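You operate a simulated robot arm through the tools that you are given. There is no shell and no other tool.

You are at the controls of a simulated robot arm. One attempt, no reset.

## Task
Stack the 40 mm ring, then the 30 mm ring on the grey camera block, short lens on top.
Fine: the teal cap comes off first and lies on the blue ring mat; rings and lens sit centred; the other rings stay.

Only the result counts: the job must be done as asked and must still hold three seconds after the hand-in. Knocking over, shifting, dropping, spilling or breaking anything else fails it. A push-on lid holds only when it is set on centred and level and pressed home; a screw cap is set on level and turned clockwise until tight.

## Robot
A 6-joint arm with a four-finger gripper, fixed in place. Base frame: the origin is on the floor under the middle of its stand, x ahead of it, y to its left, z up; the work surface is at about z = 78.3. Units: cm, rad, N and s.
It reaches about 104.1 cm from its shoulder. Its first joint turns from -2.897 to 2.897 rad. Payload 3.67 kg.
The TCP is the grasp point between the finger pads, 2.8 cm short of the fingertips. In the tool frame z runs along the fingers and y along their closing line. The gripper opens to 11.2 cm; its body begins 7.3 cm behind the TCP.
Orientation is told as [roll, pitch, yaw] about the base's x, y, z axes, in that order, counted from this pose: with the fingers straight down and closing along the base's y, the tool's x points along the base's -x, its y along +y and its z along -z.

## Interface
- The arm moves only by the tool arm_command. Its argument "steps" is a list of rows, each a list of 7 numbers: the shift along the tool's x, y, z in mm, then the turn, a rotation vector about the tool's x, y, z in rad, then the gripper command, from -1 (shut) to 1 (fully open), values between in proportion. In form: [[dx, dy, dz, wx, wy, wz, grip], ...]. A call has 1 to 20 rows; each row is the pose to reach, as a shift and turn from the pose commanded when the call began, along the tool's axes at that moment. A row lasts 0.2 s, in which the tool goes at most 5 cm and 0.15 rad; a call with a longer step from one row to the next is refused whole, and so is a gripper value outside its range. A pose out of reach is approached as far as the arm can. The call stops where the force on the tool passes 60 N (or 10 N more than at its start, if that is more) or the arm is blocked; 0.2 s more then pass. The fingers move at their own pace (about 10.25 cm/s each) and stop on an object; they squeeze with about 38 N. The grip force told is the motor's: it shows also when the fingers shut on nothing. Time passes only in rows, and 0.2 s behind the last, so rows that repeat a pose let the fingers close. It gives the time, the measured TCP pose, the force on the tool (base axes), the opening and the grip force at its end, in the units of the frame above (readings bear some noise), with the torque about the TCP (base axes, N m) and any sound that the robot's microphone picked up.
- Cameras (640 x 400 px; columns grow to the right, rows downward): "scene" is fixed at [22.19, 64.92, 134.4]; the picture's right is [-0.58, -0.81, 0.00], its down [-0.58, 0.42, -0.70] and it looks along [0.56, -0.41, -0.72] (base axes); focal length 257 px, centre (320, 200). "wrist" rides on the gripper at [6, -1.8, -10.4] in the tool frame; the picture's right is [0.29, 0.96, 0.00], its down [-0.80, 0.24, -0.55] and it looks along [-0.53, 0.16, 0.83] (tool axes); focal length 234 px, centre (320, 200). There is no depth. A picture from a camera that has moved, and an enlarged one, comes with that camera's place and axes in the base frame and with its lens.
- grab_frame(camera): a new picture of that camera. The clock stands still meanwhile.
- close_up(camera, box): a new picture of the part [left, top, right, bottom] of that camera's present view, enlarged. The clock stands still meanwhile.
- finish_job(): hands the job in; it is judged then, once.

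Places have to be worked out from the pictures, the camera data and where the tool is seen. Open the gripper and draw the arm clear of the work before you hand the job in, unless the task says otherwise.

The tools are called after "Emit:" as a command line: name --pt "numbers of a row" for each row, then --argument value for the rest, lists and objects as JSON in quotes. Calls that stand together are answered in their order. arm_command: Moves the arm, as the interface text tells. Its arguments: {"type":"object","properties":{"steps":{"type":"array"}},"required":["steps"]} The other tools are called the same way: grab_frame (camera) takes a picture; close_up (camera, box) takes an enlarged picture of a part of a camera's view; finish_job () hands the job in.

At the start:

```text
time: 0.0
tool_pos: [52.74, 28.97, 110.79]
tcp_rot: [0.002, 0.0, 0.002]
force: [-1.1, -0.1, -0.9]
moment: [-0.02, 0.0, -0.01]
width: 11.2
grasp_force: 0.1
```

scene: 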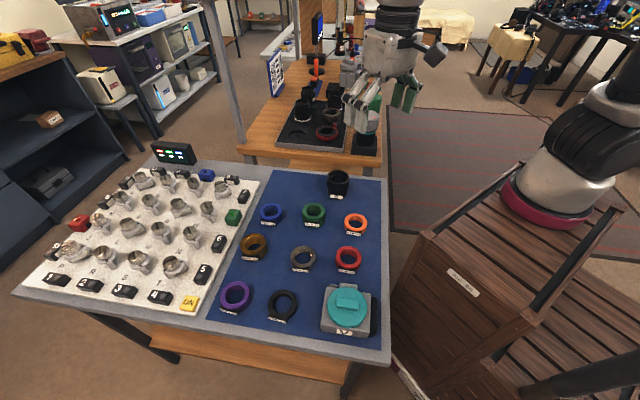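
wrist: 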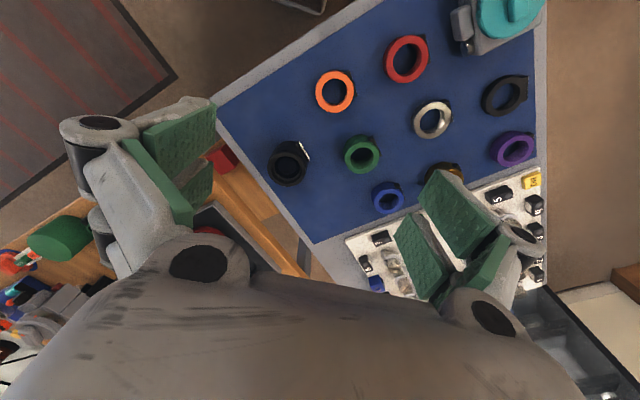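

I'll start by looking closer at the mat with the rings, the labels and the camera block.

Emit:
close_up --camera "scene" --box '[210, 160, 390, 272]'

Emit:
close_up --camera "scene" --box '[210, 240, 390, 352]'

Emit:
close_up --camera "wrist" --box '[260, 0, 580, 200]'

```text
3.56 times, centred on (300, 216) of scene
camera zoom: at [22.19, 64.92, 134.4], right [-0.58, -0.81, 0.0], down [-0.58, 0.42, -0.7], along [0.56, -0.41, -0.72], focal length 914 px, centre (391, 143)
```

zoom: 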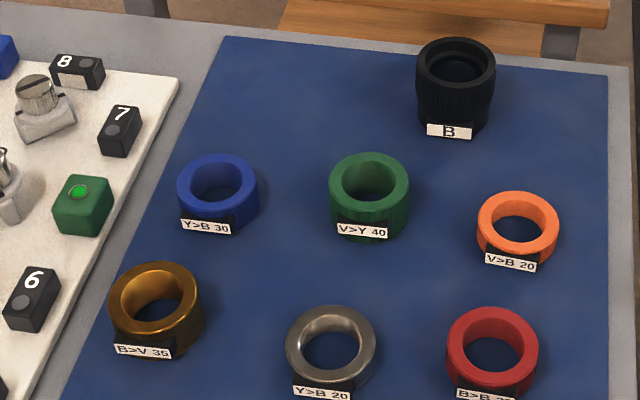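

```text
3.56 times, centred on (300, 296) of scene
camera zoom: at [22.19, 64.92, 134.4], right [-0.58, -0.81, 0.0], down [-0.58, 0.42, -0.7], along [0.56, -0.41, -0.72], focal length 914 px, centre (391, -141)
```

zoom: 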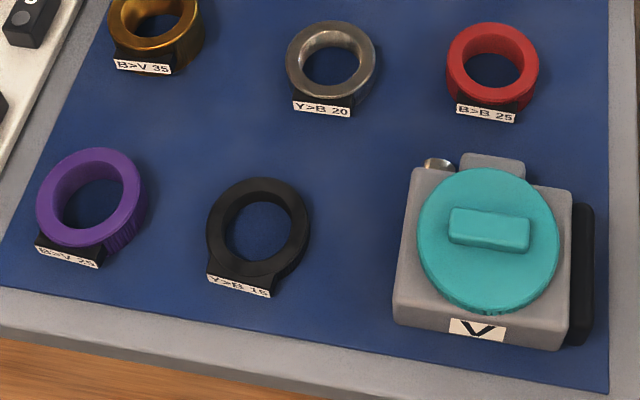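

```text
2.00 times, centred on (420, 100) of wrist
camera zoom: at [46.67, 27.33, 121.12], right [-0.29, 0.96, 0.0], down [0.8, 0.24, 0.55], along [0.53, 0.16, -0.83], focal length 468 px, centre (120, 400)
```

zoom: 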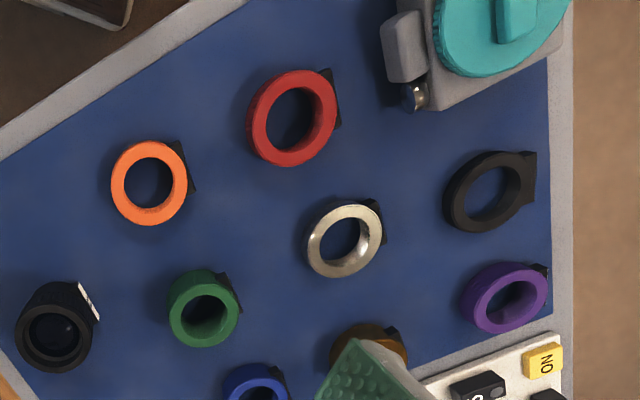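

The mount letters agree with the request: the block is marked V, the green ring is V>Y 40, the blue ring is Y>B 30, and the lens is B. I'll check the back table for another lens, then move the hand high above the camera block with yaw +0.785 for a better view.

Emit:
close_up --camera "scene" --box '[240, 60, 400, 160]'

Emit:
arm_command --pt "41 12 0 0 0 -0.13 1" --pt "82 24 0 0 0 -0.26 1" --pt "123 36 0 0 0 -0.39 1" --pt "164 48 0 0 0 -0.52 1" --pt "205 60 0 0 0 -0.65 1" --pt "247 70 0 0 0 -0.78 1" --pt "247 70 0 0 0 -0.78 1"

Emit:
grab_frame --camera "wrist"

Emit:
grab_frame --camera "scene"

```text
4.00 times, centred on (320, 110) of scene
camera zoom: at [22.19, 64.92, 134.4], right [-0.58, -0.81, 0.0], down [-0.58, 0.42, -0.7], along [0.56, -0.41, -0.72], focal length 1028 px, centre (320, 560)
```

zoom: 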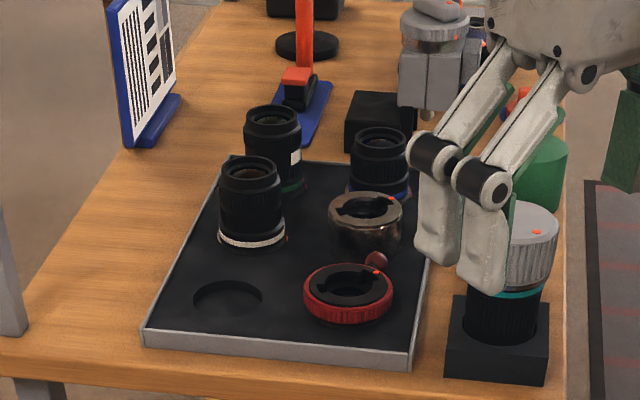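

```text
time: 1.6
tool_pos: [28.25, 36.05, 110.8]
tcp_rot: [0.0, -0.002, 0.782]
force: [-0.3, 0.6, -0.8]
moment: [-0.01, -0.01, 0.0]
width: 11.23
grasp_force: 0.0
```

```text
taken
camera wrist: at [25.28, 30.69, 121.11], right [-0.88, 0.48, 0.0], down [0.4, 0.73, 0.55], along [0.26, 0.49, -0.83], focal length 234 px, centre (320, 200)
```

wrist: 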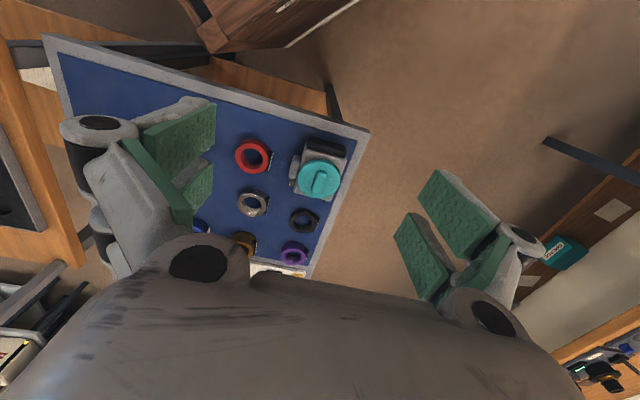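

```text
taken
```

scene: 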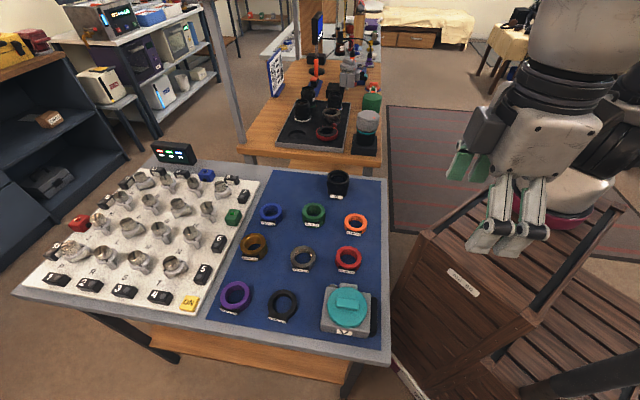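

The tray on the back table holds only taller lenses; the short B lens is on the mat. I'll go closer to the camera block to measure the cap.

Emit:
arm_command --pt "-16 6.4 37 0 0 0 1" --pt "-32 12.8 74 0 0 0 1" --pt "-48 19.3 111 0 0 0 1" --pt "-64.3 25.7 148 0 0 0 1" --pt "-64.3 25.7 148 0 0 0 1"

Emit:
grab_frame --camera "wrist"

Emit:
close_up --camera "scene" --box '[290, 260, 400, 360]'

```text
time: 2.8
tool_pos: [30.49, 42.51, 95.77]
tcp_rot: [0.001, -0.001, 0.781]
force: [0.4, 0.2, 0.2]
moment: [0.04, -0.01, -0.03]
width: 11.21
grasp_force: 0.1
```

```text
taken
camera wrist: at [27.56, 37.17, 106.19], right [-0.88, 0.48, 0.0], down [0.4, 0.73, 0.56], along [0.26, 0.49, -0.83], focal length 234 px, centre (320, 200)
```

wrist: 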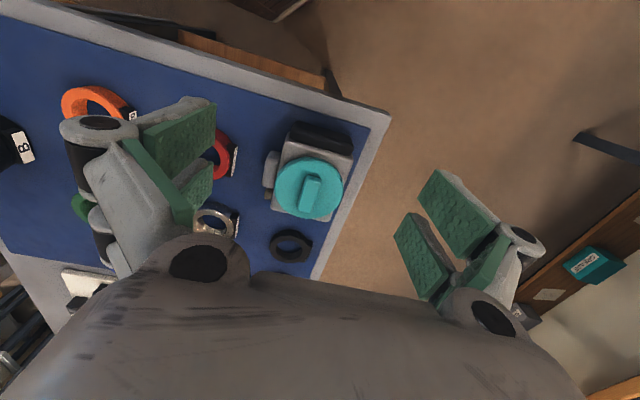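

```text
4.00 times, centred on (345, 310) of scene
camera zoom: at [22.19, 64.92, 134.4], right [-0.58, -0.81, 0.0], down [-0.58, 0.42, -0.7], along [0.56, -0.41, -0.72], focal length 1028 px, centre (220, -240)
```

zoom: 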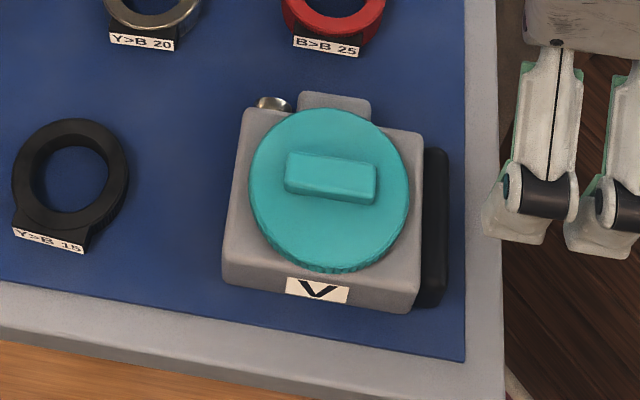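

The bar on the cap is at roughly (34.8, 48.5, 84.4). I'll zoom in on the wrist view for its edges, then move straight above it and look again.

Emit:
close_up --camera "wrist" --box '[250, 110, 380, 240]'

Emit:
arm_command --pt "-36 6 15 0 0 0 1" --pt "-72 12.5 30 0 0 0 1" --pt "-72 12.5 30 0 0 0 1"

Emit:
grab_frame --camera "wrist"

Emit:
close_up --camera "scene" --box '[290, 200, 450, 360]'

```text
3.08 times, centred on (315, 175) of wrist
camera zoom: at [27.56, 37.17, 106.19], right [-0.88, 0.48, 0.0], down [0.4, 0.73, 0.56], along [0.26, 0.49, -0.83], focal length 720 px, centre (335, 277)
```

zoom: 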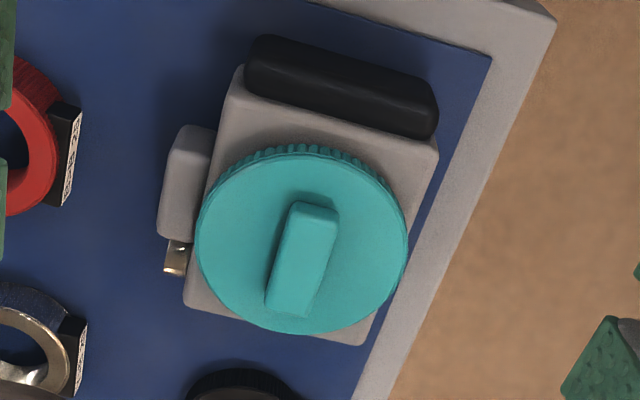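

```text
time: 3.6
tool_pos: [34.75, 48.23, 92.69]
tcp_rot: [0.001, -0.001, 0.781]
force: [-0.1, -0.6, -1.2]
moment: [0.0, 0.02, -0.01]
width: 11.2
grasp_force: 0.1
```

```text
taken
camera wrist: at [31.83, 42.87, 103.15], right [-0.88, 0.48, 0.0], down [0.4, 0.73, 0.55], along [0.26, 0.49, -0.83], focal length 234 px, centre (320, 200)
```

wrist: 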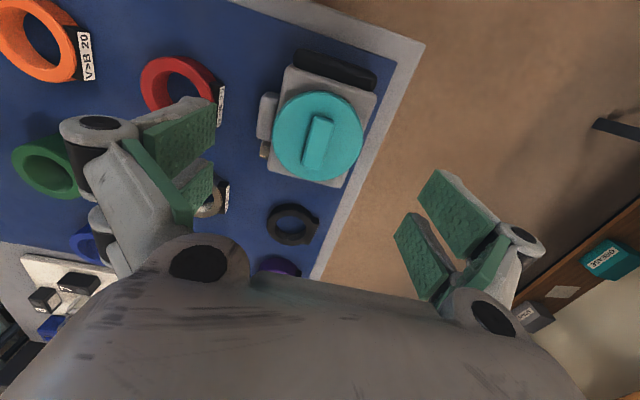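

```text
2.50 times, centred on (370, 280) of scene
camera zoom: at [22.19, 64.92, 134.4], right [-0.58, -0.81, 0.0], down [-0.58, 0.42, -0.7], along [0.56, -0.41, -0.72], focal length 642 px, centre (195, 0)
```

zoom: 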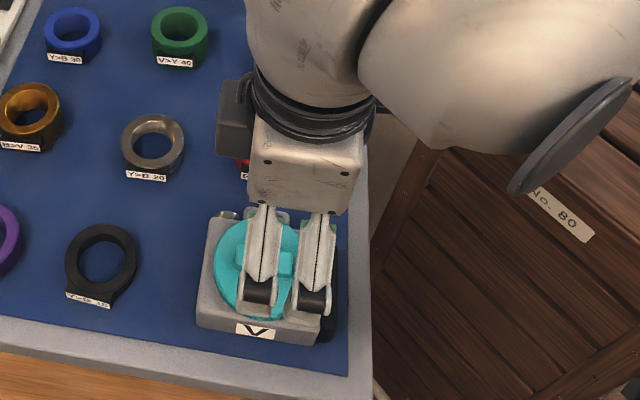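

I'll zoom in on the cap in this view to triangulate it better.

Emit:
close_up --camera "wrist" --box '[250, 40, 390, 200]'

```text
2.50 times, centred on (320, 120) of wrist
camera zoom: at [31.83, 42.87, 103.15], right [-0.88, 0.48, 0.0], down [0.4, 0.73, 0.55], along [0.26, 0.49, -0.83], focal length 585 px, centre (320, 400)
```

zoom: 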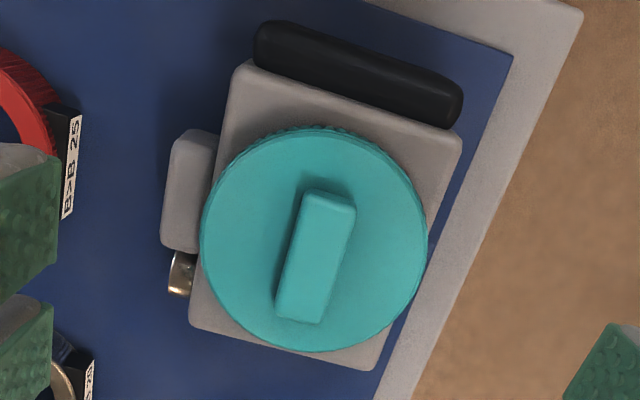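

The bar top comes out at z≈84.4, centred about 6 mm toward tool −x and turned about 0.035 rad from the tool. I'll align, part-close the fingers to about 4 cm and come down to just above the bar, then look.

Emit:
arm_command --pt "-6 0.3 0 0 0 -0.035 -0.28" --pt "-6 0.3 20 0 0 -0.035 -0.28" --pt "-6 0.3 45 0 0 -0.035 -0.28" --pt "-6 0.3 45 0 0 -0.035 -0.28"

Emit:
grab_frame --camera "wrist"

Emit:
close_up --camera "scene" --box '[290, 230, 410, 350]'

```text
time: 4.6
tool_pos: [35.26, 48.74, 88.58]
tcp_rot: [0.0, 0.0, 0.816]
force: [0.4, 0.1, -0.8]
moment: [-0.03, 0.02, -0.02]
width: 4.03
grasp_force: 0.0
```

```text
taken
camera wrist: at [32.52, 43.36, 98.96], right [-0.9, 0.45, 0.0], down [0.37, 0.74, 0.55], along [0.25, 0.5, -0.83], focal length 234 px, centre (320, 200)
```

wrist: 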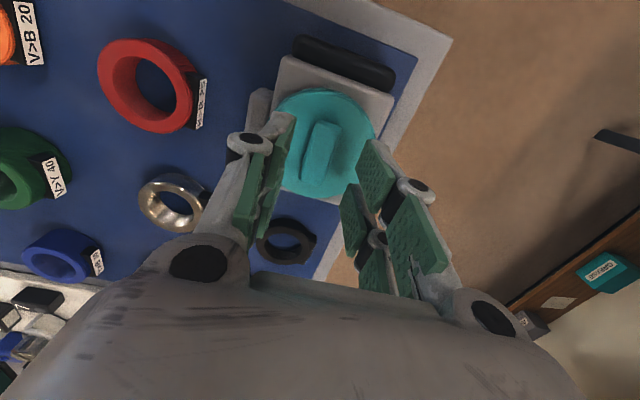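

```text
3.33 times, centred on (350, 290) of scene
camera zoom: at [22.19, 64.92, 134.4], right [-0.58, -0.81, 0.0], down [-0.58, 0.42, -0.7], along [0.56, -0.41, -0.72], focal length 856 px, centre (220, -100)
```

zoom: 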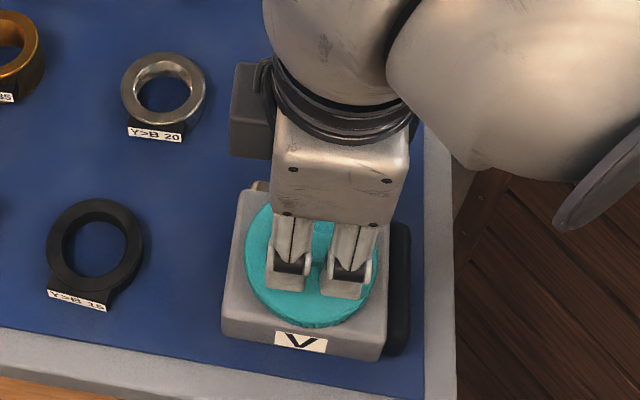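

The fingers are lined up above the bar. I'll zoom in to check the centring.

Emit:
close_up --camera "wrist" --box '[230, 60, 430, 220]'

```text
2.50 times, centred on (330, 140) of wrist
camera zoom: at [32.52, 43.36, 98.96], right [-0.9, 0.45, 0.0], down [0.37, 0.74, 0.55], along [0.25, 0.5, -0.83], focal length 585 px, centre (295, 350)
```

zoom: 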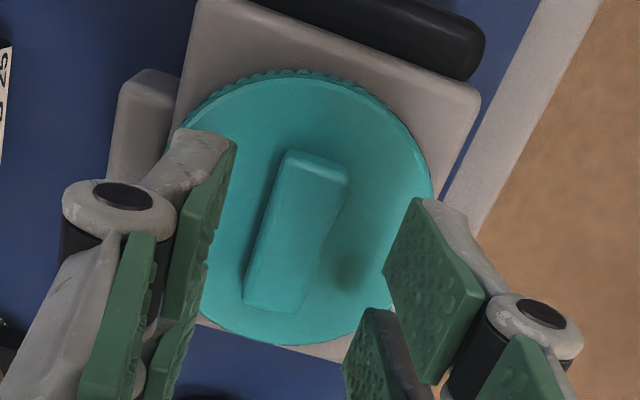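

The bar is within about 1 mm of centre and aligned. I'll go down in small steps beside the bar and watch the force.

Emit:
arm_command --pt "0.5 -0.5 8 0 0 0 -0.28" --pt "0.5 -0.5 16 0 0 0 -0.28" --pt "0.5 -0.5 19 0 0 0 -0.28" --pt "0.5 -0.5 19 0 0 0 -0.28"

Emit:
close_up --camera "wrist" --box '[230, 60, 430, 220]'

Emit:
close_up --camera "scene" --box '[300, 260, 400, 360]'

```text
time: 5.6
tool_pos: [35.24, 48.53, 86.48]
tcp_rot: [0.0, 0.001, 0.817]
force: [-0.4, -0.1, -0.9]
moment: [-0.01, -0.02, -0.02]
width: 4.03
grasp_force: 0.1
```

```text
2.50 times, centred on (330, 140) of wrist
camera zoom: at [32.56, 43.24, 96.96], right [-0.89, 0.45, 0.0], down [0.37, 0.74, 0.55], along [0.25, 0.5, -0.83], focal length 585 px, centre (295, 350)
```

zoom: 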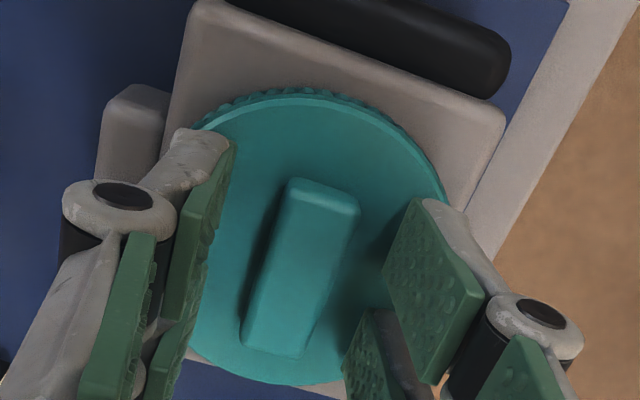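

```text
4.00 times, centred on (350, 310) of scene
camera zoom: at [22.19, 64.92, 134.4], right [-0.58, -0.81, 0.0], down [-0.58, 0.42, -0.7], along [0.56, -0.41, -0.72], focal length 1028 px, centre (200, -240)
```

zoom: 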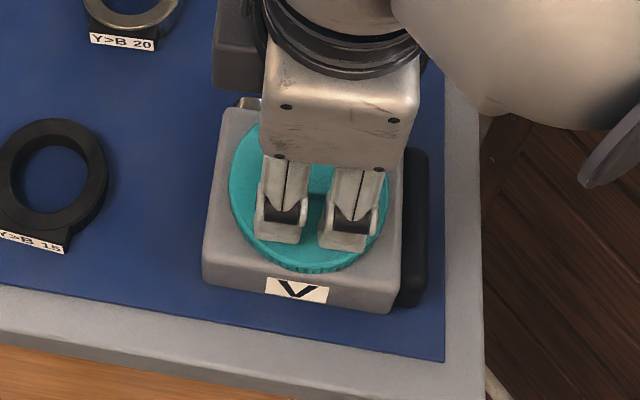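

The bar is centred at about (0.0, 0.3) mm and the tips are at z≈83.7 without contact. I'll go 2 mm lower and watch the force.

Emit:
arm_command --pt "0 0.2 1 0 0 0 -0.28" --pt "0 0.2 2 0 0 0 -0.28" --pt "0 0.2 2 0 0 0 -0.28"

```text
time: 6.4
tool_pos: [35.23, 48.65, 86.25]
tcp_rot: [0.001, 0.0, 0.817]
force: [-0.3, 0.0, 0.4]
moment: [0.0, -0.01, 0.0]
width: 4.04
grasp_force: 0.0
```

There's no contact yet, so the tips are at about 83.45, roughly 9 mm below the bar top. I'll close on the bar.

Emit:
arm_command --pt "0 0 0 0 0 0 -0.6" --pt "0 0 0 0 0 0 -0.8" --pt "0 0 0 0 0 0 -1" --pt "0 0 0 0 0 0 -1"

Emit:
close_up --camera "wrist" --box '[230, 60, 430, 220]'

```text
time: 7.4
tool_pos: [35.25, 48.67, 86.23]
tcp_rot: [0.001, -0.001, 0.817]
force: [-0.1, 0.5, 0.1]
moment: [0.01, -0.01, -0.01]
width: 1.67
grasp_force: 37.9
```

```text
2.50 times, centred on (330, 140) of wrist
camera zoom: at [32.53, 43.23, 96.69], right [-0.89, 0.45, 0.0], down [0.37, 0.74, 0.55], along [0.25, 0.5, -0.83], focal length 585 px, centre (295, 350)
```

zoom: 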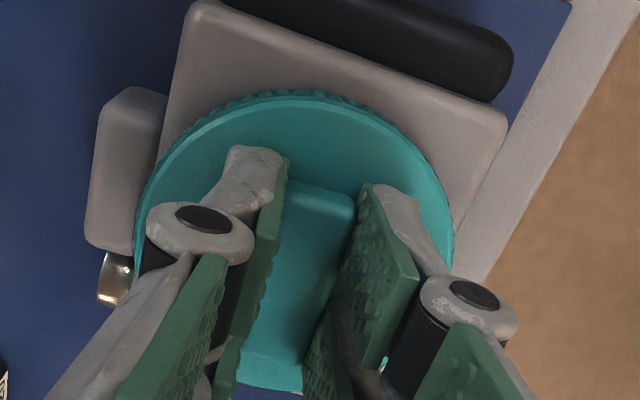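

The bar is gripped at 1.67 cm wide with no side force. I'll lift a few millimetres to feel whether the cap is free or threaded.

Emit:
arm_command --pt "0 0 -1 0 0 0 -1" --pt "0 0 -2 0 0 0 -1" --pt "0 0 -2 0 0 0 -1"

```text
time: 8.2
tool_pos: [35.2, 48.7, 86.47]
tcp_rot: [-0.001, 0.0, 0.816]
force: [0.1, 0.1, 0.9]
moment: [0.0, 0.01, 0.02]
width: 1.69
grasp_force: 38.0
```

The force stays at about 0. I'll check whether the cap has lifted with the hand.

Emit:
close_up --camera "wrist" --box '[230, 60, 430, 220]'

Emit:
close_up --camera "scene" --box '[310, 270, 390, 350]'

```text
2.50 times, centred on (330, 140) of wrist
camera zoom: at [32.48, 43.25, 96.87], right [-0.89, 0.45, 0.0], down [0.37, 0.74, 0.55], along [0.25, 0.5, -0.83], focal length 585 px, centre (295, 350)
```

zoom: 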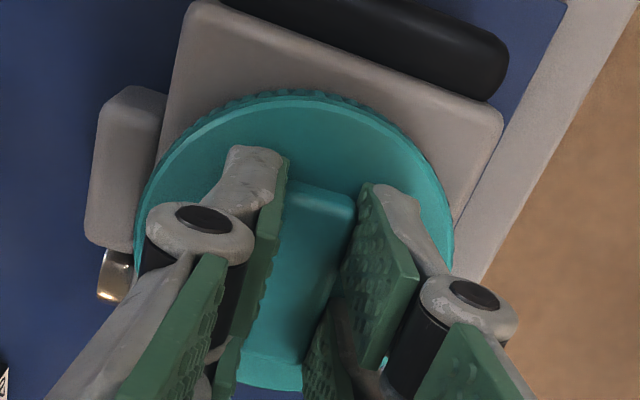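

```text
5.00 times, centred on (350, 310) of scene
camera zoom: at [22.19, 64.92, 134.4], right [-0.58, -0.81, 0.0], down [-0.58, 0.42, -0.7], along [0.56, -0.41, -0.72], focal length 1285 px, centre (170, -350)
```

zoom: 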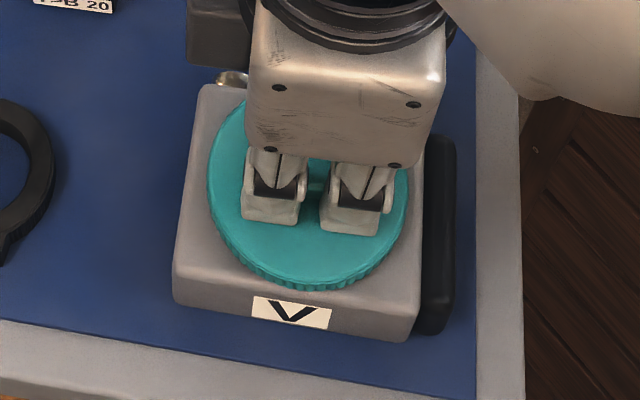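

The cap moved with the hand while the block stayed, so it isn't threaded. I'll lift slowly to about 6 cm.

Emit:
arm_command --pt "0 0 -3 0 0 0 -1" --pt "0 0 -7 0 0 0 -1" --pt "0 0 -15 0 0 0 -1" --pt "0 0 -30 0 0 0 -1" --pt "0 0 -50 0 0 0 -1" --pt "0 0 -70 0 0 0 -1" --pt "0 0 -70 0 0 0 -1"

Emit:
grab_frame --camera "wrist"

Emit:
grab_frame --camera "scene"

```text
time: 9.8
tool_pos: [35.18, 48.8, 93.48]
tcp_rot: [0.0, -0.001, 0.816]
force: [0.0, 0.2, 0.0]
moment: [0.01, 0.01, 0.03]
width: 1.7
grasp_force: 37.7
```

```text
taken
camera wrist: at [32.41, 43.36, 103.79], right [-0.89, 0.45, 0.0], down [0.37, 0.74, 0.55], along [0.25, 0.5, -0.83], focal length 234 px, centre (320, 200)
```

wrist: 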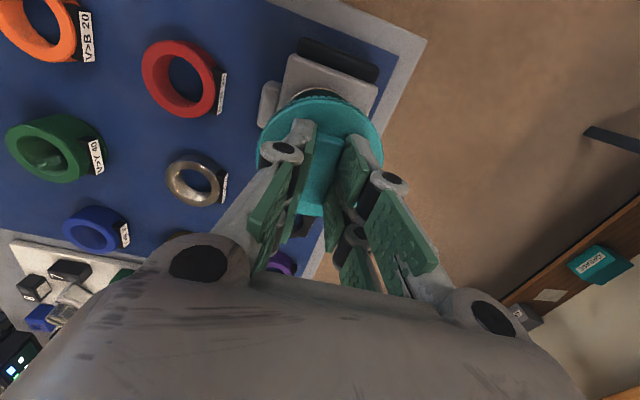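

```text
taken
```

scene: 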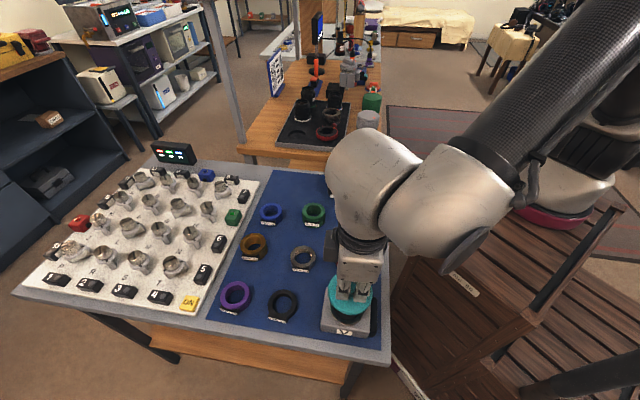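

The cap is off and the block's dark mount is visible. The area of mat left of the lens, around (74.5, 37), is free, about 14 cm from the nearest items, so I'll carry the cap there at this height.

Emit:
arm_command --pt "-18.3 -36.7 0 0 0 0 -1" --pt "-36.7 -73.5 0 0 0 0 -1" --pt "-55 -110.2 0 0 0 0 -1" --pt "-73.4 -146.9 0 0 0 0 -1" --pt "-91.7 -183.6 0 0 0 0 -1" --pt "-110 -220.4 0 0 0 0 -1" --pt "-128.4 -257.1 0 0 0 0 -1" --pt "-146.7 -293.8 0 0 0 0 -1" --pt "-165.1 -330.6 0 0 0 0 -1" --pt "-183.4 -367.3 0 0 0 0 -1" --pt "-183.4 -367.3 0 0 0 0 -1" --pt "-183.4 -367.3 0 0 0 0 -1"

Emit:
grab_frame --camera "wrist"

Emit:
grab_frame --camera "scene"

Emit:
close_up --camera "scene" --box '[300, 260, 400, 360]'

```text
time: 12.4
tool_pos: [74.37, 36.55, 93.71]
tcp_rot: [0.001, 0.0, 0.815]
force: [0.1, -0.1, 0.1]
moment: [-0.02, -0.02, 0.02]
width: 1.69
grasp_force: 38.1
```

```text
taken
camera wrist: at [71.71, 31.09, 104.13], right [-0.89, 0.45, 0.0], down [0.37, 0.74, 0.55], along [0.25, 0.5, -0.83], focal length 234 px, centre (320, 200)
```

wrist: 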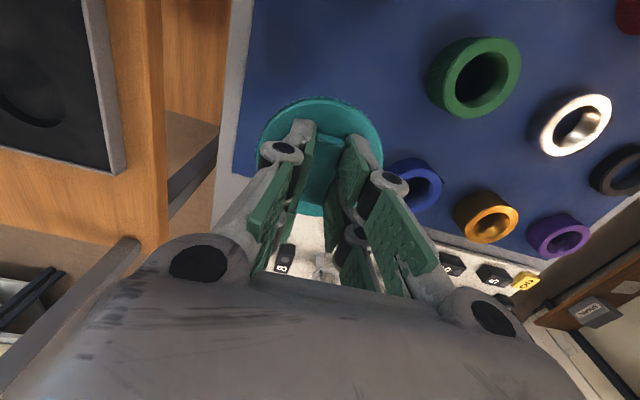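

```text
taken
```

scene: 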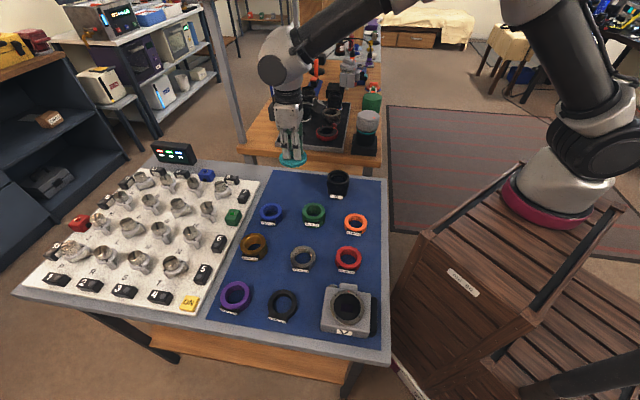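

```text
4.00 times, centred on (350, 310) of scene
camera zoom: at [22.19, 64.92, 134.4], right [-0.58, -0.81, 0.0], down [-0.58, 0.42, -0.7], along [0.56, -0.41, -0.72], focal length 1028 px, centre (200, -240)
```

zoom: 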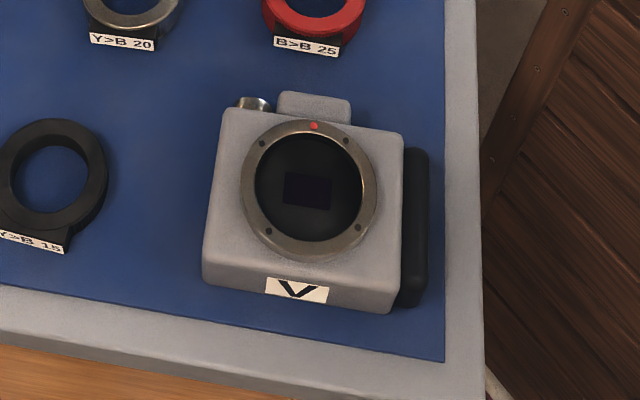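

The scene view now shows the bare mount ring with a red dot. The cap's landing spot projects onto clear mat, well away from the edges and rings, so I'll lower to just above the mat and look before setting it down.

Emit:
arm_command --pt "0 0 30 0 0 0 -1" --pt "0 0 60 0 0 0 -1" --pt "0 0 85 0 0 0 -1" --pt "0 0 85 0 0 0 -1"

Emit:
close_up --camera "scene" --box '[240, 130, 360, 230]'

Emit:
grab_frame --camera "wrist"

```text
time: 13.4
tool_pos: [74.53, 36.8, 85.03]
tcp_rot: [0.0, 0.0, 0.816]
force: [-0.2, 0.2, -0.6]
moment: [-0.01, 0.02, 0.02]
width: 1.71
grasp_force: 37.7
```

```text
4.00 times, centred on (300, 180) of scene
camera zoom: at [22.19, 64.92, 134.4], right [-0.58, -0.81, 0.0], down [-0.58, 0.42, -0.7], along [0.56, -0.41, -0.72], focal length 1028 px, centre (400, 280)
```

zoom: 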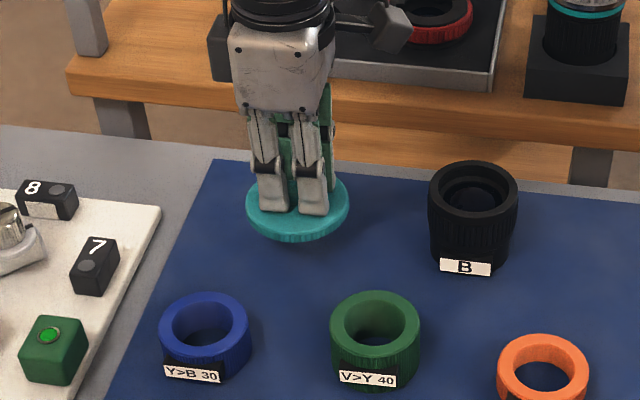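

```text
taken
camera wrist: at [71.87, 31.33, 95.41], right [-0.89, 0.45, 0.0], down [0.37, 0.74, 0.55], along [0.25, 0.5, -0.83], focal length 234 px, centre (320, 200)
```

wrist: 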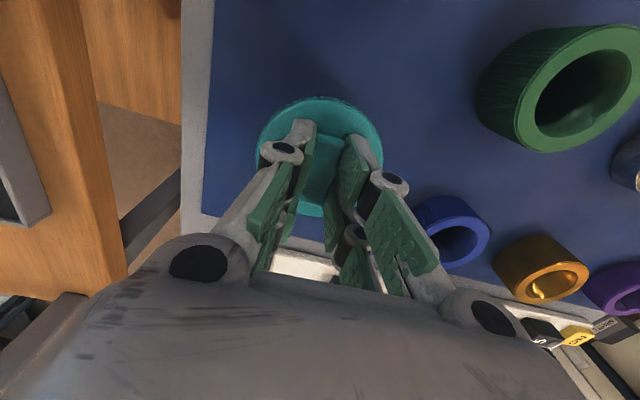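

The cap is still about 2 cm above clear mat. I'll keep lowering in small steps while watching the vertical force.

Emit:
arm_command --pt "0 0 8 0 0 0 -1" --pt "0 0 12 0 0 0 -1" --pt "0 0 15 0 0 0 -1" --pt "0 0 15 0 0 0 -1"

Emit:
close_up --camera "scene" --box '[250, 140, 330, 220]'

```text
time: 14.4
tool_pos: [74.5, 36.88, 83.48]
tcp_rot: [0.0, -0.001, 0.818]
force: [0.0, 0.5, 0.0]
moment: [0.01, 0.01, -0.02]
width: 1.69
grasp_force: 38.0
```

```text
5.00 times, centred on (290, 180) of scene
camera zoom: at [22.19, 64.92, 134.4], right [-0.58, -0.81, 0.0], down [-0.58, 0.42, -0.7], along [0.56, -0.41, -0.72], focal length 1285 px, centre (470, 300)
```

zoom: 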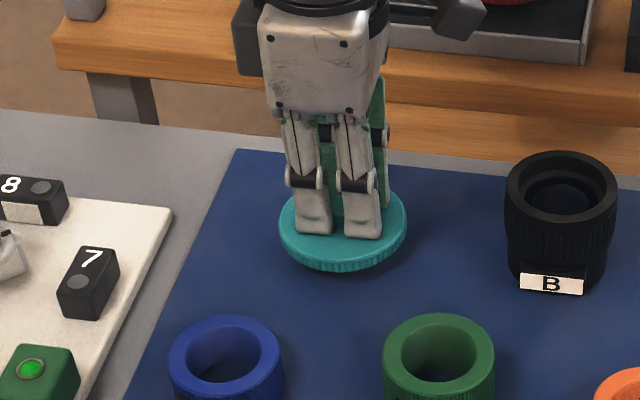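

There's no contact yet. I'll continue down 4 mm.

Emit:
arm_command --pt "0 0 2 0 0 0 -1" --pt "0 0 4 0 0 0 -1" --pt "0 0 4 0 0 0 -1"

Emit:
arm_command --pt "0 0 1 0 0 0 -1" --pt "0 0 2 0 0 0 -1" --pt "0 0 2 0 0 0 -1"

```text
time: 15.2
tool_pos: [74.65, 36.84, 83.22]
tcp_rot: [0.0, 0.002, 0.816]
force: [0.0, -1.0, 0.1]
moment: [0.02, 0.04, 0.0]
width: 1.69
grasp_force: 37.9
```

```text
time: 16.0
tool_pos: [74.72, 36.96, 82.92]
tcp_rot: [0.001, 0.002, 0.817]
force: [-0.3, -0.4, -0.3]
moment: [-0.01, 0.01, 0.0]
width: 1.71
grasp_force: 37.9
```

Still no contact at TCP 82.9, so I'll take another 2 mm steps.

Emit:
arm_command --pt "0 0 1 0 0 0 -1" --pt "0 0 2 0 0 0 -1" --pt "0 0 2 0 0 0 -1"

Emit:
close_up --camera "scene" --box '[250, 140, 330, 220]'

```text
time: 16.8
tool_pos: [74.69, 36.77, 82.8]
tcp_rot: [0.0, -0.002, 0.817]
force: [-0.1, 1.1, 0.0]
moment: [-0.01, -0.01, -0.02]
width: 1.7
grasp_force: 37.7
```

```text
5.00 times, centred on (290, 180) of scene
camera zoom: at [22.19, 64.92, 134.4], right [-0.58, -0.81, 0.0], down [-0.58, 0.42, -0.7], along [0.56, -0.41, -0.72], focal length 1285 px, centre (470, 300)
```

zoom: 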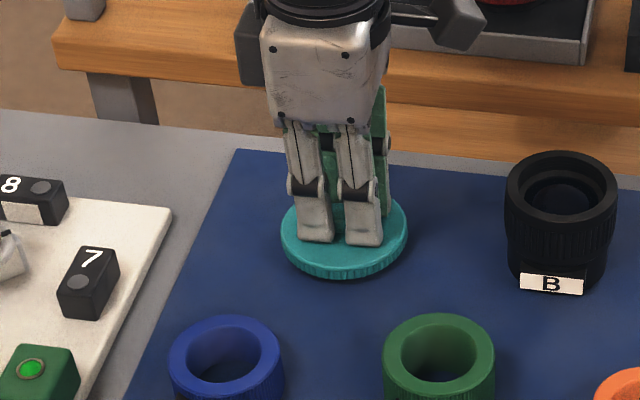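

The cap looks nearly down, but the force is still zero. I'll go another 3 mm.

Emit:
arm_command --pt "0 0 1 0 0 0 -1" --pt "0 0 2 0 0 0 -1" --pt "0 0 2 0 0 0 -1"

Emit:
arm_command --pt "0 0 1 0 0 0 -1" --pt "0 0 2 0 0 0 -1" --pt "0 0 2 0 0 0 -1"

```text
time: 17.6
tool_pos: [74.54, 36.98, 82.64]
tcp_rot: [0.001, 0.0, 0.817]
force: [-0.5, -0.1, 0.1]
moment: [0.0, 0.0, -0.01]
width: 1.7
grasp_force: 37.9
```

```text
time: 18.4
tool_pos: [74.56, 36.9, 82.27]
tcp_rot: [-0.002, 0.001, 0.816]
force: [0.1, 0.7, -0.4]
moment: [0.02, -0.02, 0.01]
width: 1.71
grasp_force: 38.5
```

Emit:
close_up --camera "scene" --box '[265, 165, 315, 205]'

Emit:
close_up --camera "wrist" --box '[220, 60, 420, 220]'

```text
10.00 times, centred on (290, 185) of scene
camera zoom: at [22.19, 64.92, 134.4], right [-0.58, -0.81, 0.0], down [-0.58, 0.42, -0.7], along [0.56, -0.41, -0.72], focal length 2569 px, centre (620, 350)
```

zoom: 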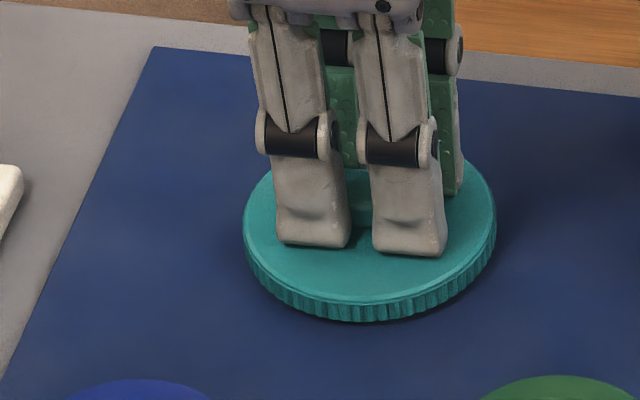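

```text
2.50 times, centred on (320, 140) of wrist
camera zoom: at [71.76, 31.38, 92.75], right [-0.89, 0.45, 0.0], down [0.37, 0.74, 0.55], along [0.25, 0.5, -0.83], focal length 585 px, centre (320, 350)
```

zoom: 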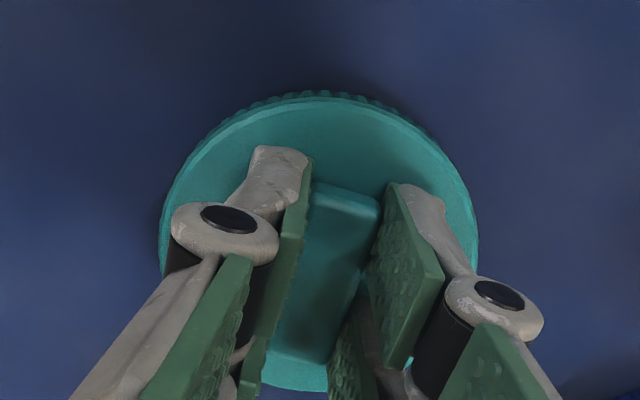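

The cap is just above the mat. I'll continue in fine steps until contact shows.

Emit:
arm_command --pt "0 0 1 0 0 0 -1" --pt "0 0 2 0 0 0 -1" --pt "0 0 2 0 0 0 -1"

Emit:
arm_command --pt "0 0 0.7 0 0 0 -1" --pt "0 0 1.5 0 0 0 -1" --pt "0 0 1.5 0 0 0 -1"

```text
time: 19.2
tool_pos: [74.59, 36.84, 82.12]
tcp_rot: [-0.001, 0.001, 0.817]
force: [0.2, 0.1, 0.6]
moment: [-0.02, -0.02, 0.01]
width: 1.7
grasp_force: 38.2
```

```text
time: 20.0
tool_pos: [74.69, 36.73, 82.03]
tcp_rot: [0.0, -0.003, 0.816]
force: [-0.1, 2.7, 13.7]
moment: [-0.22, 0.22, -0.03]
width: 1.7
grasp_force: 37.7
```

The cap touches the mat (13.7 N at TCP z≈82.05). I'll release it by opening to 4 cm, then rise straight up.

Emit:
arm_command --pt "0 0 -1 0 0 0 -1" --pt "0 0 -1 0 0 0 -0.6" --pt "0 0 -1 0 0 0 -0.3" --pt "0 0 -1 0 0 0 -0.3" --pt "0 0 -10 0 0 0 -0.3" --pt "0 0 -40 0 0 0 -0.3" --pt "0 0 -80 0 0 0 -0.3" --pt "0 0 -120 0 0 0 -0.3" --pt "0 0 -120 0 0 0 -0.3"

Emit:
grab_frame --camera "scene"

Emit:
grab_frame --camera "wrist"

```text
time: 22.0
tool_pos: [74.7, 37.04, 93.9]
tcp_rot: [0.0, 0.001, 0.814]
force: [0.4, 0.6, -0.3]
moment: [-0.02, 0.03, -0.02]
width: 3.92
grasp_force: 0.0
```

```text
taken
```

scene: 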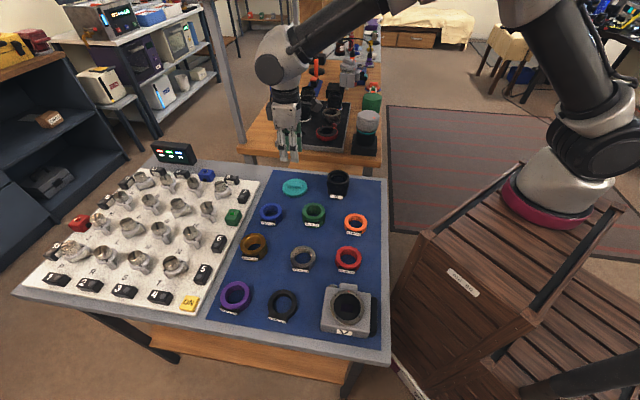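

```text
taken
camera wrist: at [71.99, 31.51, 104.29], right [-0.89, 0.45, 0.0], down [0.37, 0.74, 0.55], along [0.25, 0.5, -0.83], focal length 234 px, centre (320, 200)
```

wrist: 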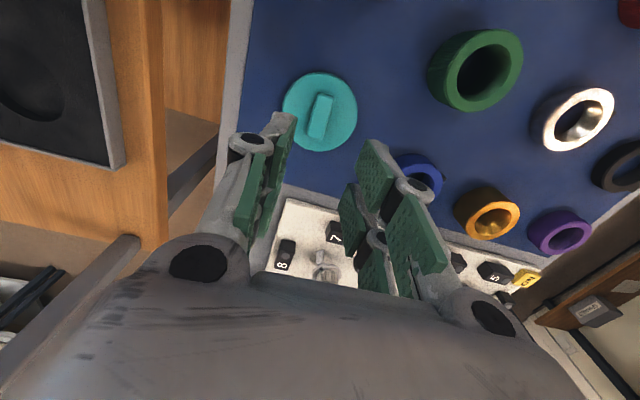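

The cap lies flat on clear mat. Now I'll study the green ring, blue ring and lens to get their sizes and heights.

Emit:
close_up --camera "scene" --box '[250, 190, 340, 240]'

Emit:
close_up --camera "scene" --box '[310, 160, 370, 205]'

Emit:
close_up --camera "wrist" --box '[380, 0, 640, 260]'

Emit:
close_up --camera "scene" --box '[310, 270, 390, 340]'

```text
7.11 times, centred on (295, 215) of scene
camera zoom: at [22.19, 64.92, 134.4], right [-0.58, -0.81, 0.0], down [-0.58, 0.42, -0.7], along [0.56, -0.41, -0.72], focal length 1827 px, centre (498, 93)
```

zoom: 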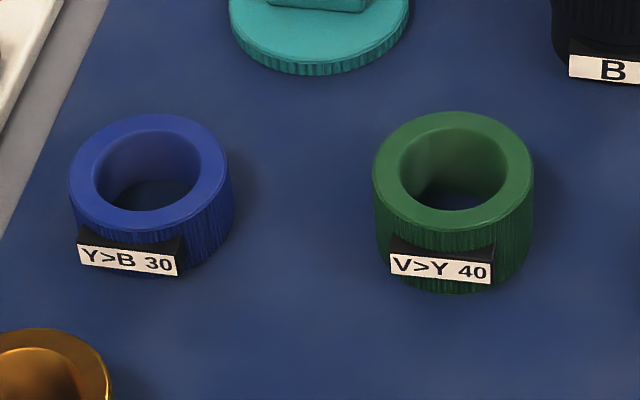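

```text
8.89 times, centred on (340, 182) of scene
camera zoom: at [22.19, 64.92, 134.4], right [-0.58, -0.81, 0.0], down [-0.58, 0.42, -0.7], along [0.56, -0.41, -0.72], focal length 2284 px, centre (142, 356)
```

zoom: 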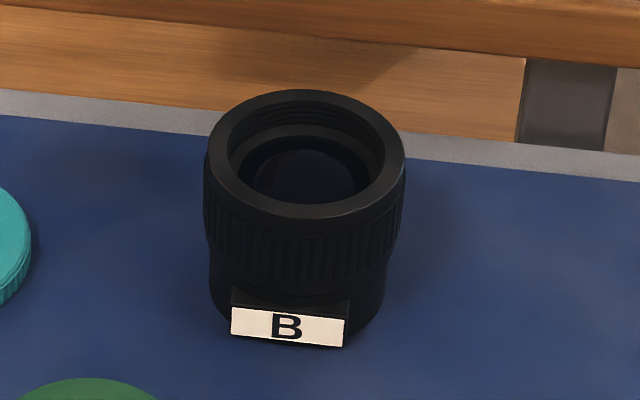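

```text
1.54 times, centred on (510, 130) of wrist
camera zoom: at [71.99, 31.51, 104.29], right [-0.89, 0.45, 0.0], down [0.37, 0.74, 0.55], along [0.25, 0.5, -0.83], focal length 360 px, centre (28, 308)
```

zoom: 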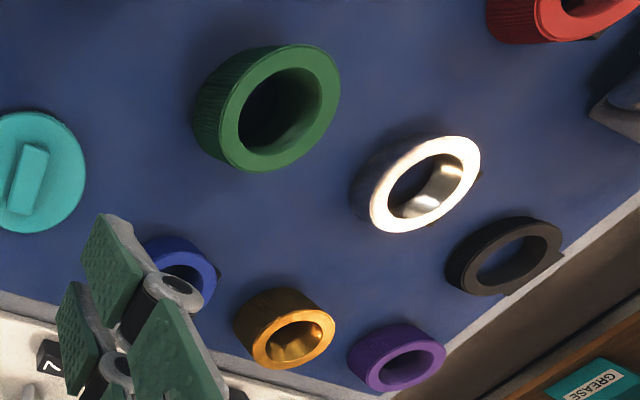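

```text
5.71 times, centred on (350, 305) of scene
camera zoom: at [22.19, 64.92, 134.4], right [-0.58, -0.81, 0.0], down [-0.58, 0.42, -0.7], along [0.56, -0.41, -0.72], focal length 1468 px, centre (149, -400)
```

zoom: 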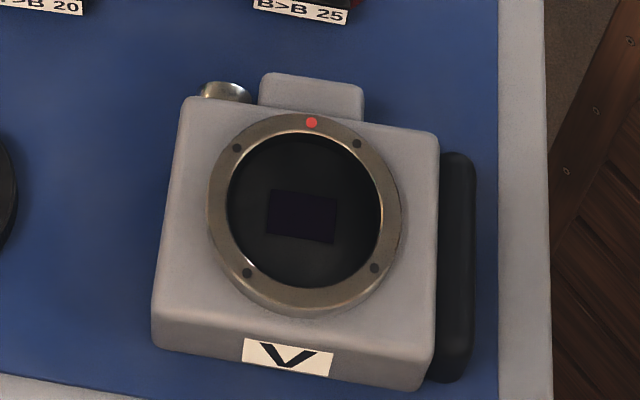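

Green measures about 6 cm OD and 4 cm tall, blue about 6 cm OD and 3 cm, and the lens about 6.5 cm tall. The label tabs point toward the near edge, so I'll turn the hand to yaw −0.785 (closing line across the tabs) and move above the green ring near (61, 39).

Emit:
arm_command --pt "7.2 10.1 0 0 0 0.1455 0" --pt "14.3 20.2 0 0 0 0.291 0.5" --pt "21.5 30.4 0 0 0 0.4365 0.8" --pt "28.7 40.5 0 0 0 0.582 0.8" --pt "35.8 50.6 0 0 0 0.7275 0.8" --pt "43 60.7 0 0 0 0.873 0.8" --pt "50.1 70.8 0 0 0 1.0185 0.8" --pt "57.3 80.9 0 0 0 1.164 0.8" --pt "64.5 91.1 0 0 0 1.3095 0.8" --pt "71.6 101.2 0 0 0 1.455 0.8" --pt "78.8 111.3 0 0 0 1.6 0.8" --pt "78.8 111.3 0 0 0 1.6 0.8" --pt "78.8 111.3 0 0 0 1.6 0.8"

Emit:
grab_frame --camera "wrist"

Emit:
grab_frame --camera "scene"

```text
time: 24.8
tool_pos: [61.21, 38.8, 94.1]
tcp_rot: [0.0, 0.0, -0.786]
force: [-0.6, 0.1, 0.4]
moment: [-0.03, 0.0, -0.02]
width: 10.04
grasp_force: 0.0
```

```text
taken
camera wrist: at [55.62, 41.81, 104.48], right [0.47, 0.88, 0.0], down [0.73, -0.39, 0.55], along [0.49, -0.26, -0.83], focal length 234 px, centre (320, 200)
```

wrist: 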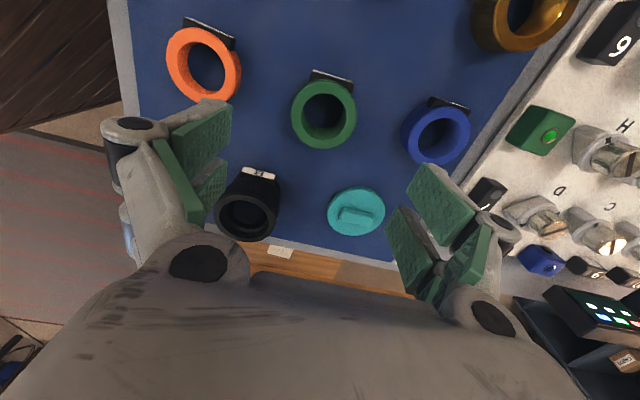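

```text
taken
```

scene: 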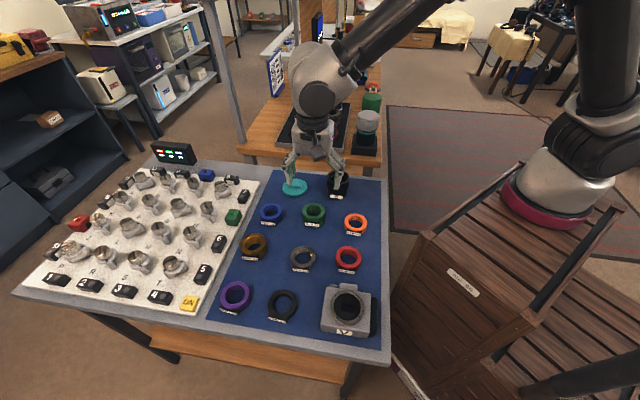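

All the relevant parts are in view. I'll zoom in on the green ring and its surroundings.

Emit:
close_up --camera "wrist" --box '[270, 50, 400, 170]'

Emit:
close_up --camera "wrist" --box '[180, 120, 480, 280]'

```text
3.33 times, centred on (335, 110) of wrist
camera zoom: at [55.62, 41.81, 104.48], right [0.47, 0.88, 0.0], down [0.73, -0.39, 0.55], along [0.49, -0.26, -0.83], focal length 781 px, centre (270, 500)
```

zoom: 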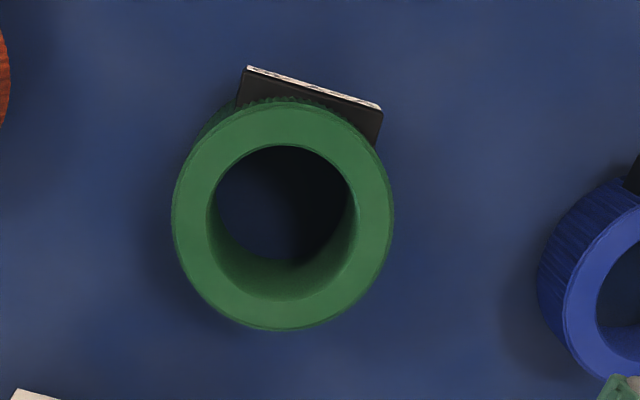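

```text
2.13 times, centred on (330, 200) of wrist
camera zoom: at [55.62, 41.81, 104.48], right [0.47, 0.88, 0.0], down [0.73, -0.39, 0.55], along [0.49, -0.26, -0.83], focal length 500 px, centre (299, 200)
```

zoom: 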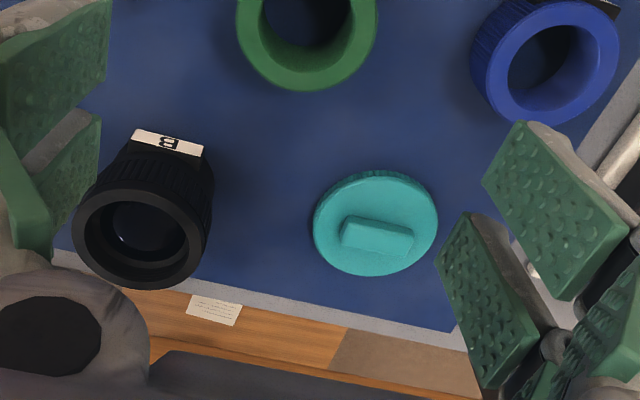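

The green ring centre is at tool offset (+9.4, +0.9) mm with its tab along tool +x, as wanted. I'll shift over, set an 8 cm opening and go down to just above the ring top to recheck.

Emit:
arm_command --pt "9 0.9 0 0 0 0 0.43" --pt "9 0.9 30 0 0 0 0.43" --pt "9 0.9 65 0 0 0 0.43" --pt "9 0.9 65 0 0 0 0.43"

Emit:
grab_frame --camera "wrist"

Emit:
close_up --camera "wrist" --box '[210, 50, 430, 220]'

Emit:
close_up --camera "scene" --box '[250, 150, 380, 250]'

```text
time: 25.8
tool_pos: [60.49, 39.54, 87.4]
tcp_rot: [0.002, 0.001, -0.785]
force: [-0.5, 0.6, 0.3]
moment: [-0.02, 0.02, -0.01]
width: 8.0
grasp_force: 0.1
```

```text
taken
camera wrist: at [55.08, 42.72, 97.8], right [0.47, 0.88, 0.0], down [0.73, -0.39, 0.55], along [0.49, -0.26, -0.83], focal length 234 px, centre (320, 200)
```

wrist: 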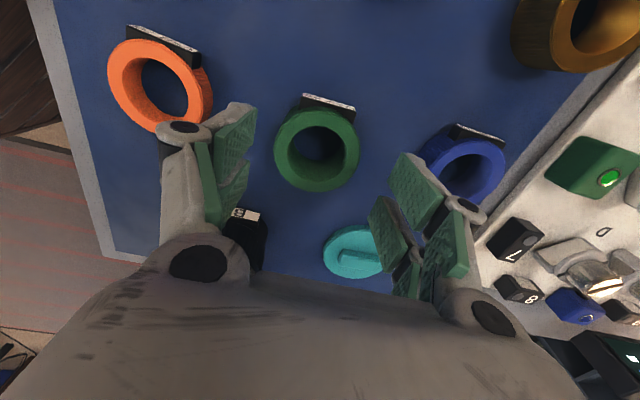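

```text
2.35 times, centred on (320, 135) of wrist
camera zoom: at [55.08, 42.72, 97.8], right [0.47, 0.88, 0.0], down [0.73, -0.39, 0.55], along [0.49, -0.26, -0.83], focal length 551 px, centre (320, 353)
```

zoom: 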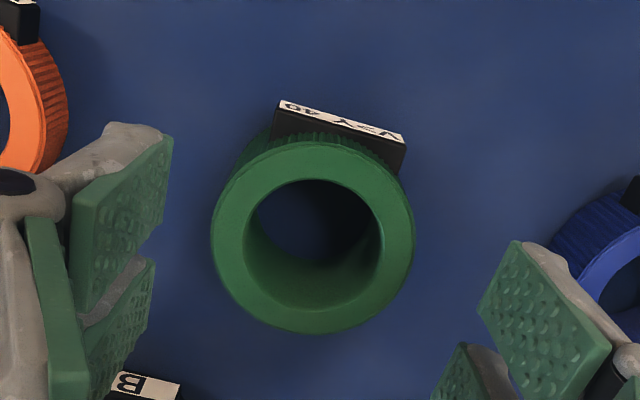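

```text
4.00 times, centred on (315, 200) of scene
camera zoom: at [22.19, 64.92, 134.4], right [-0.58, -0.81, 0.0], down [-0.58, 0.42, -0.7], along [0.56, -0.41, -0.72], focal length 1028 px, centre (340, 200)
```

zoom: 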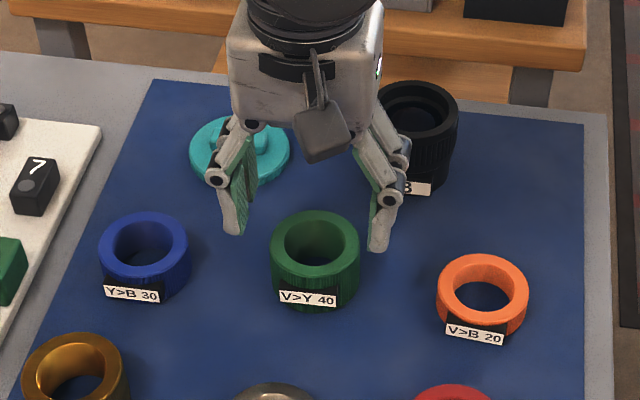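

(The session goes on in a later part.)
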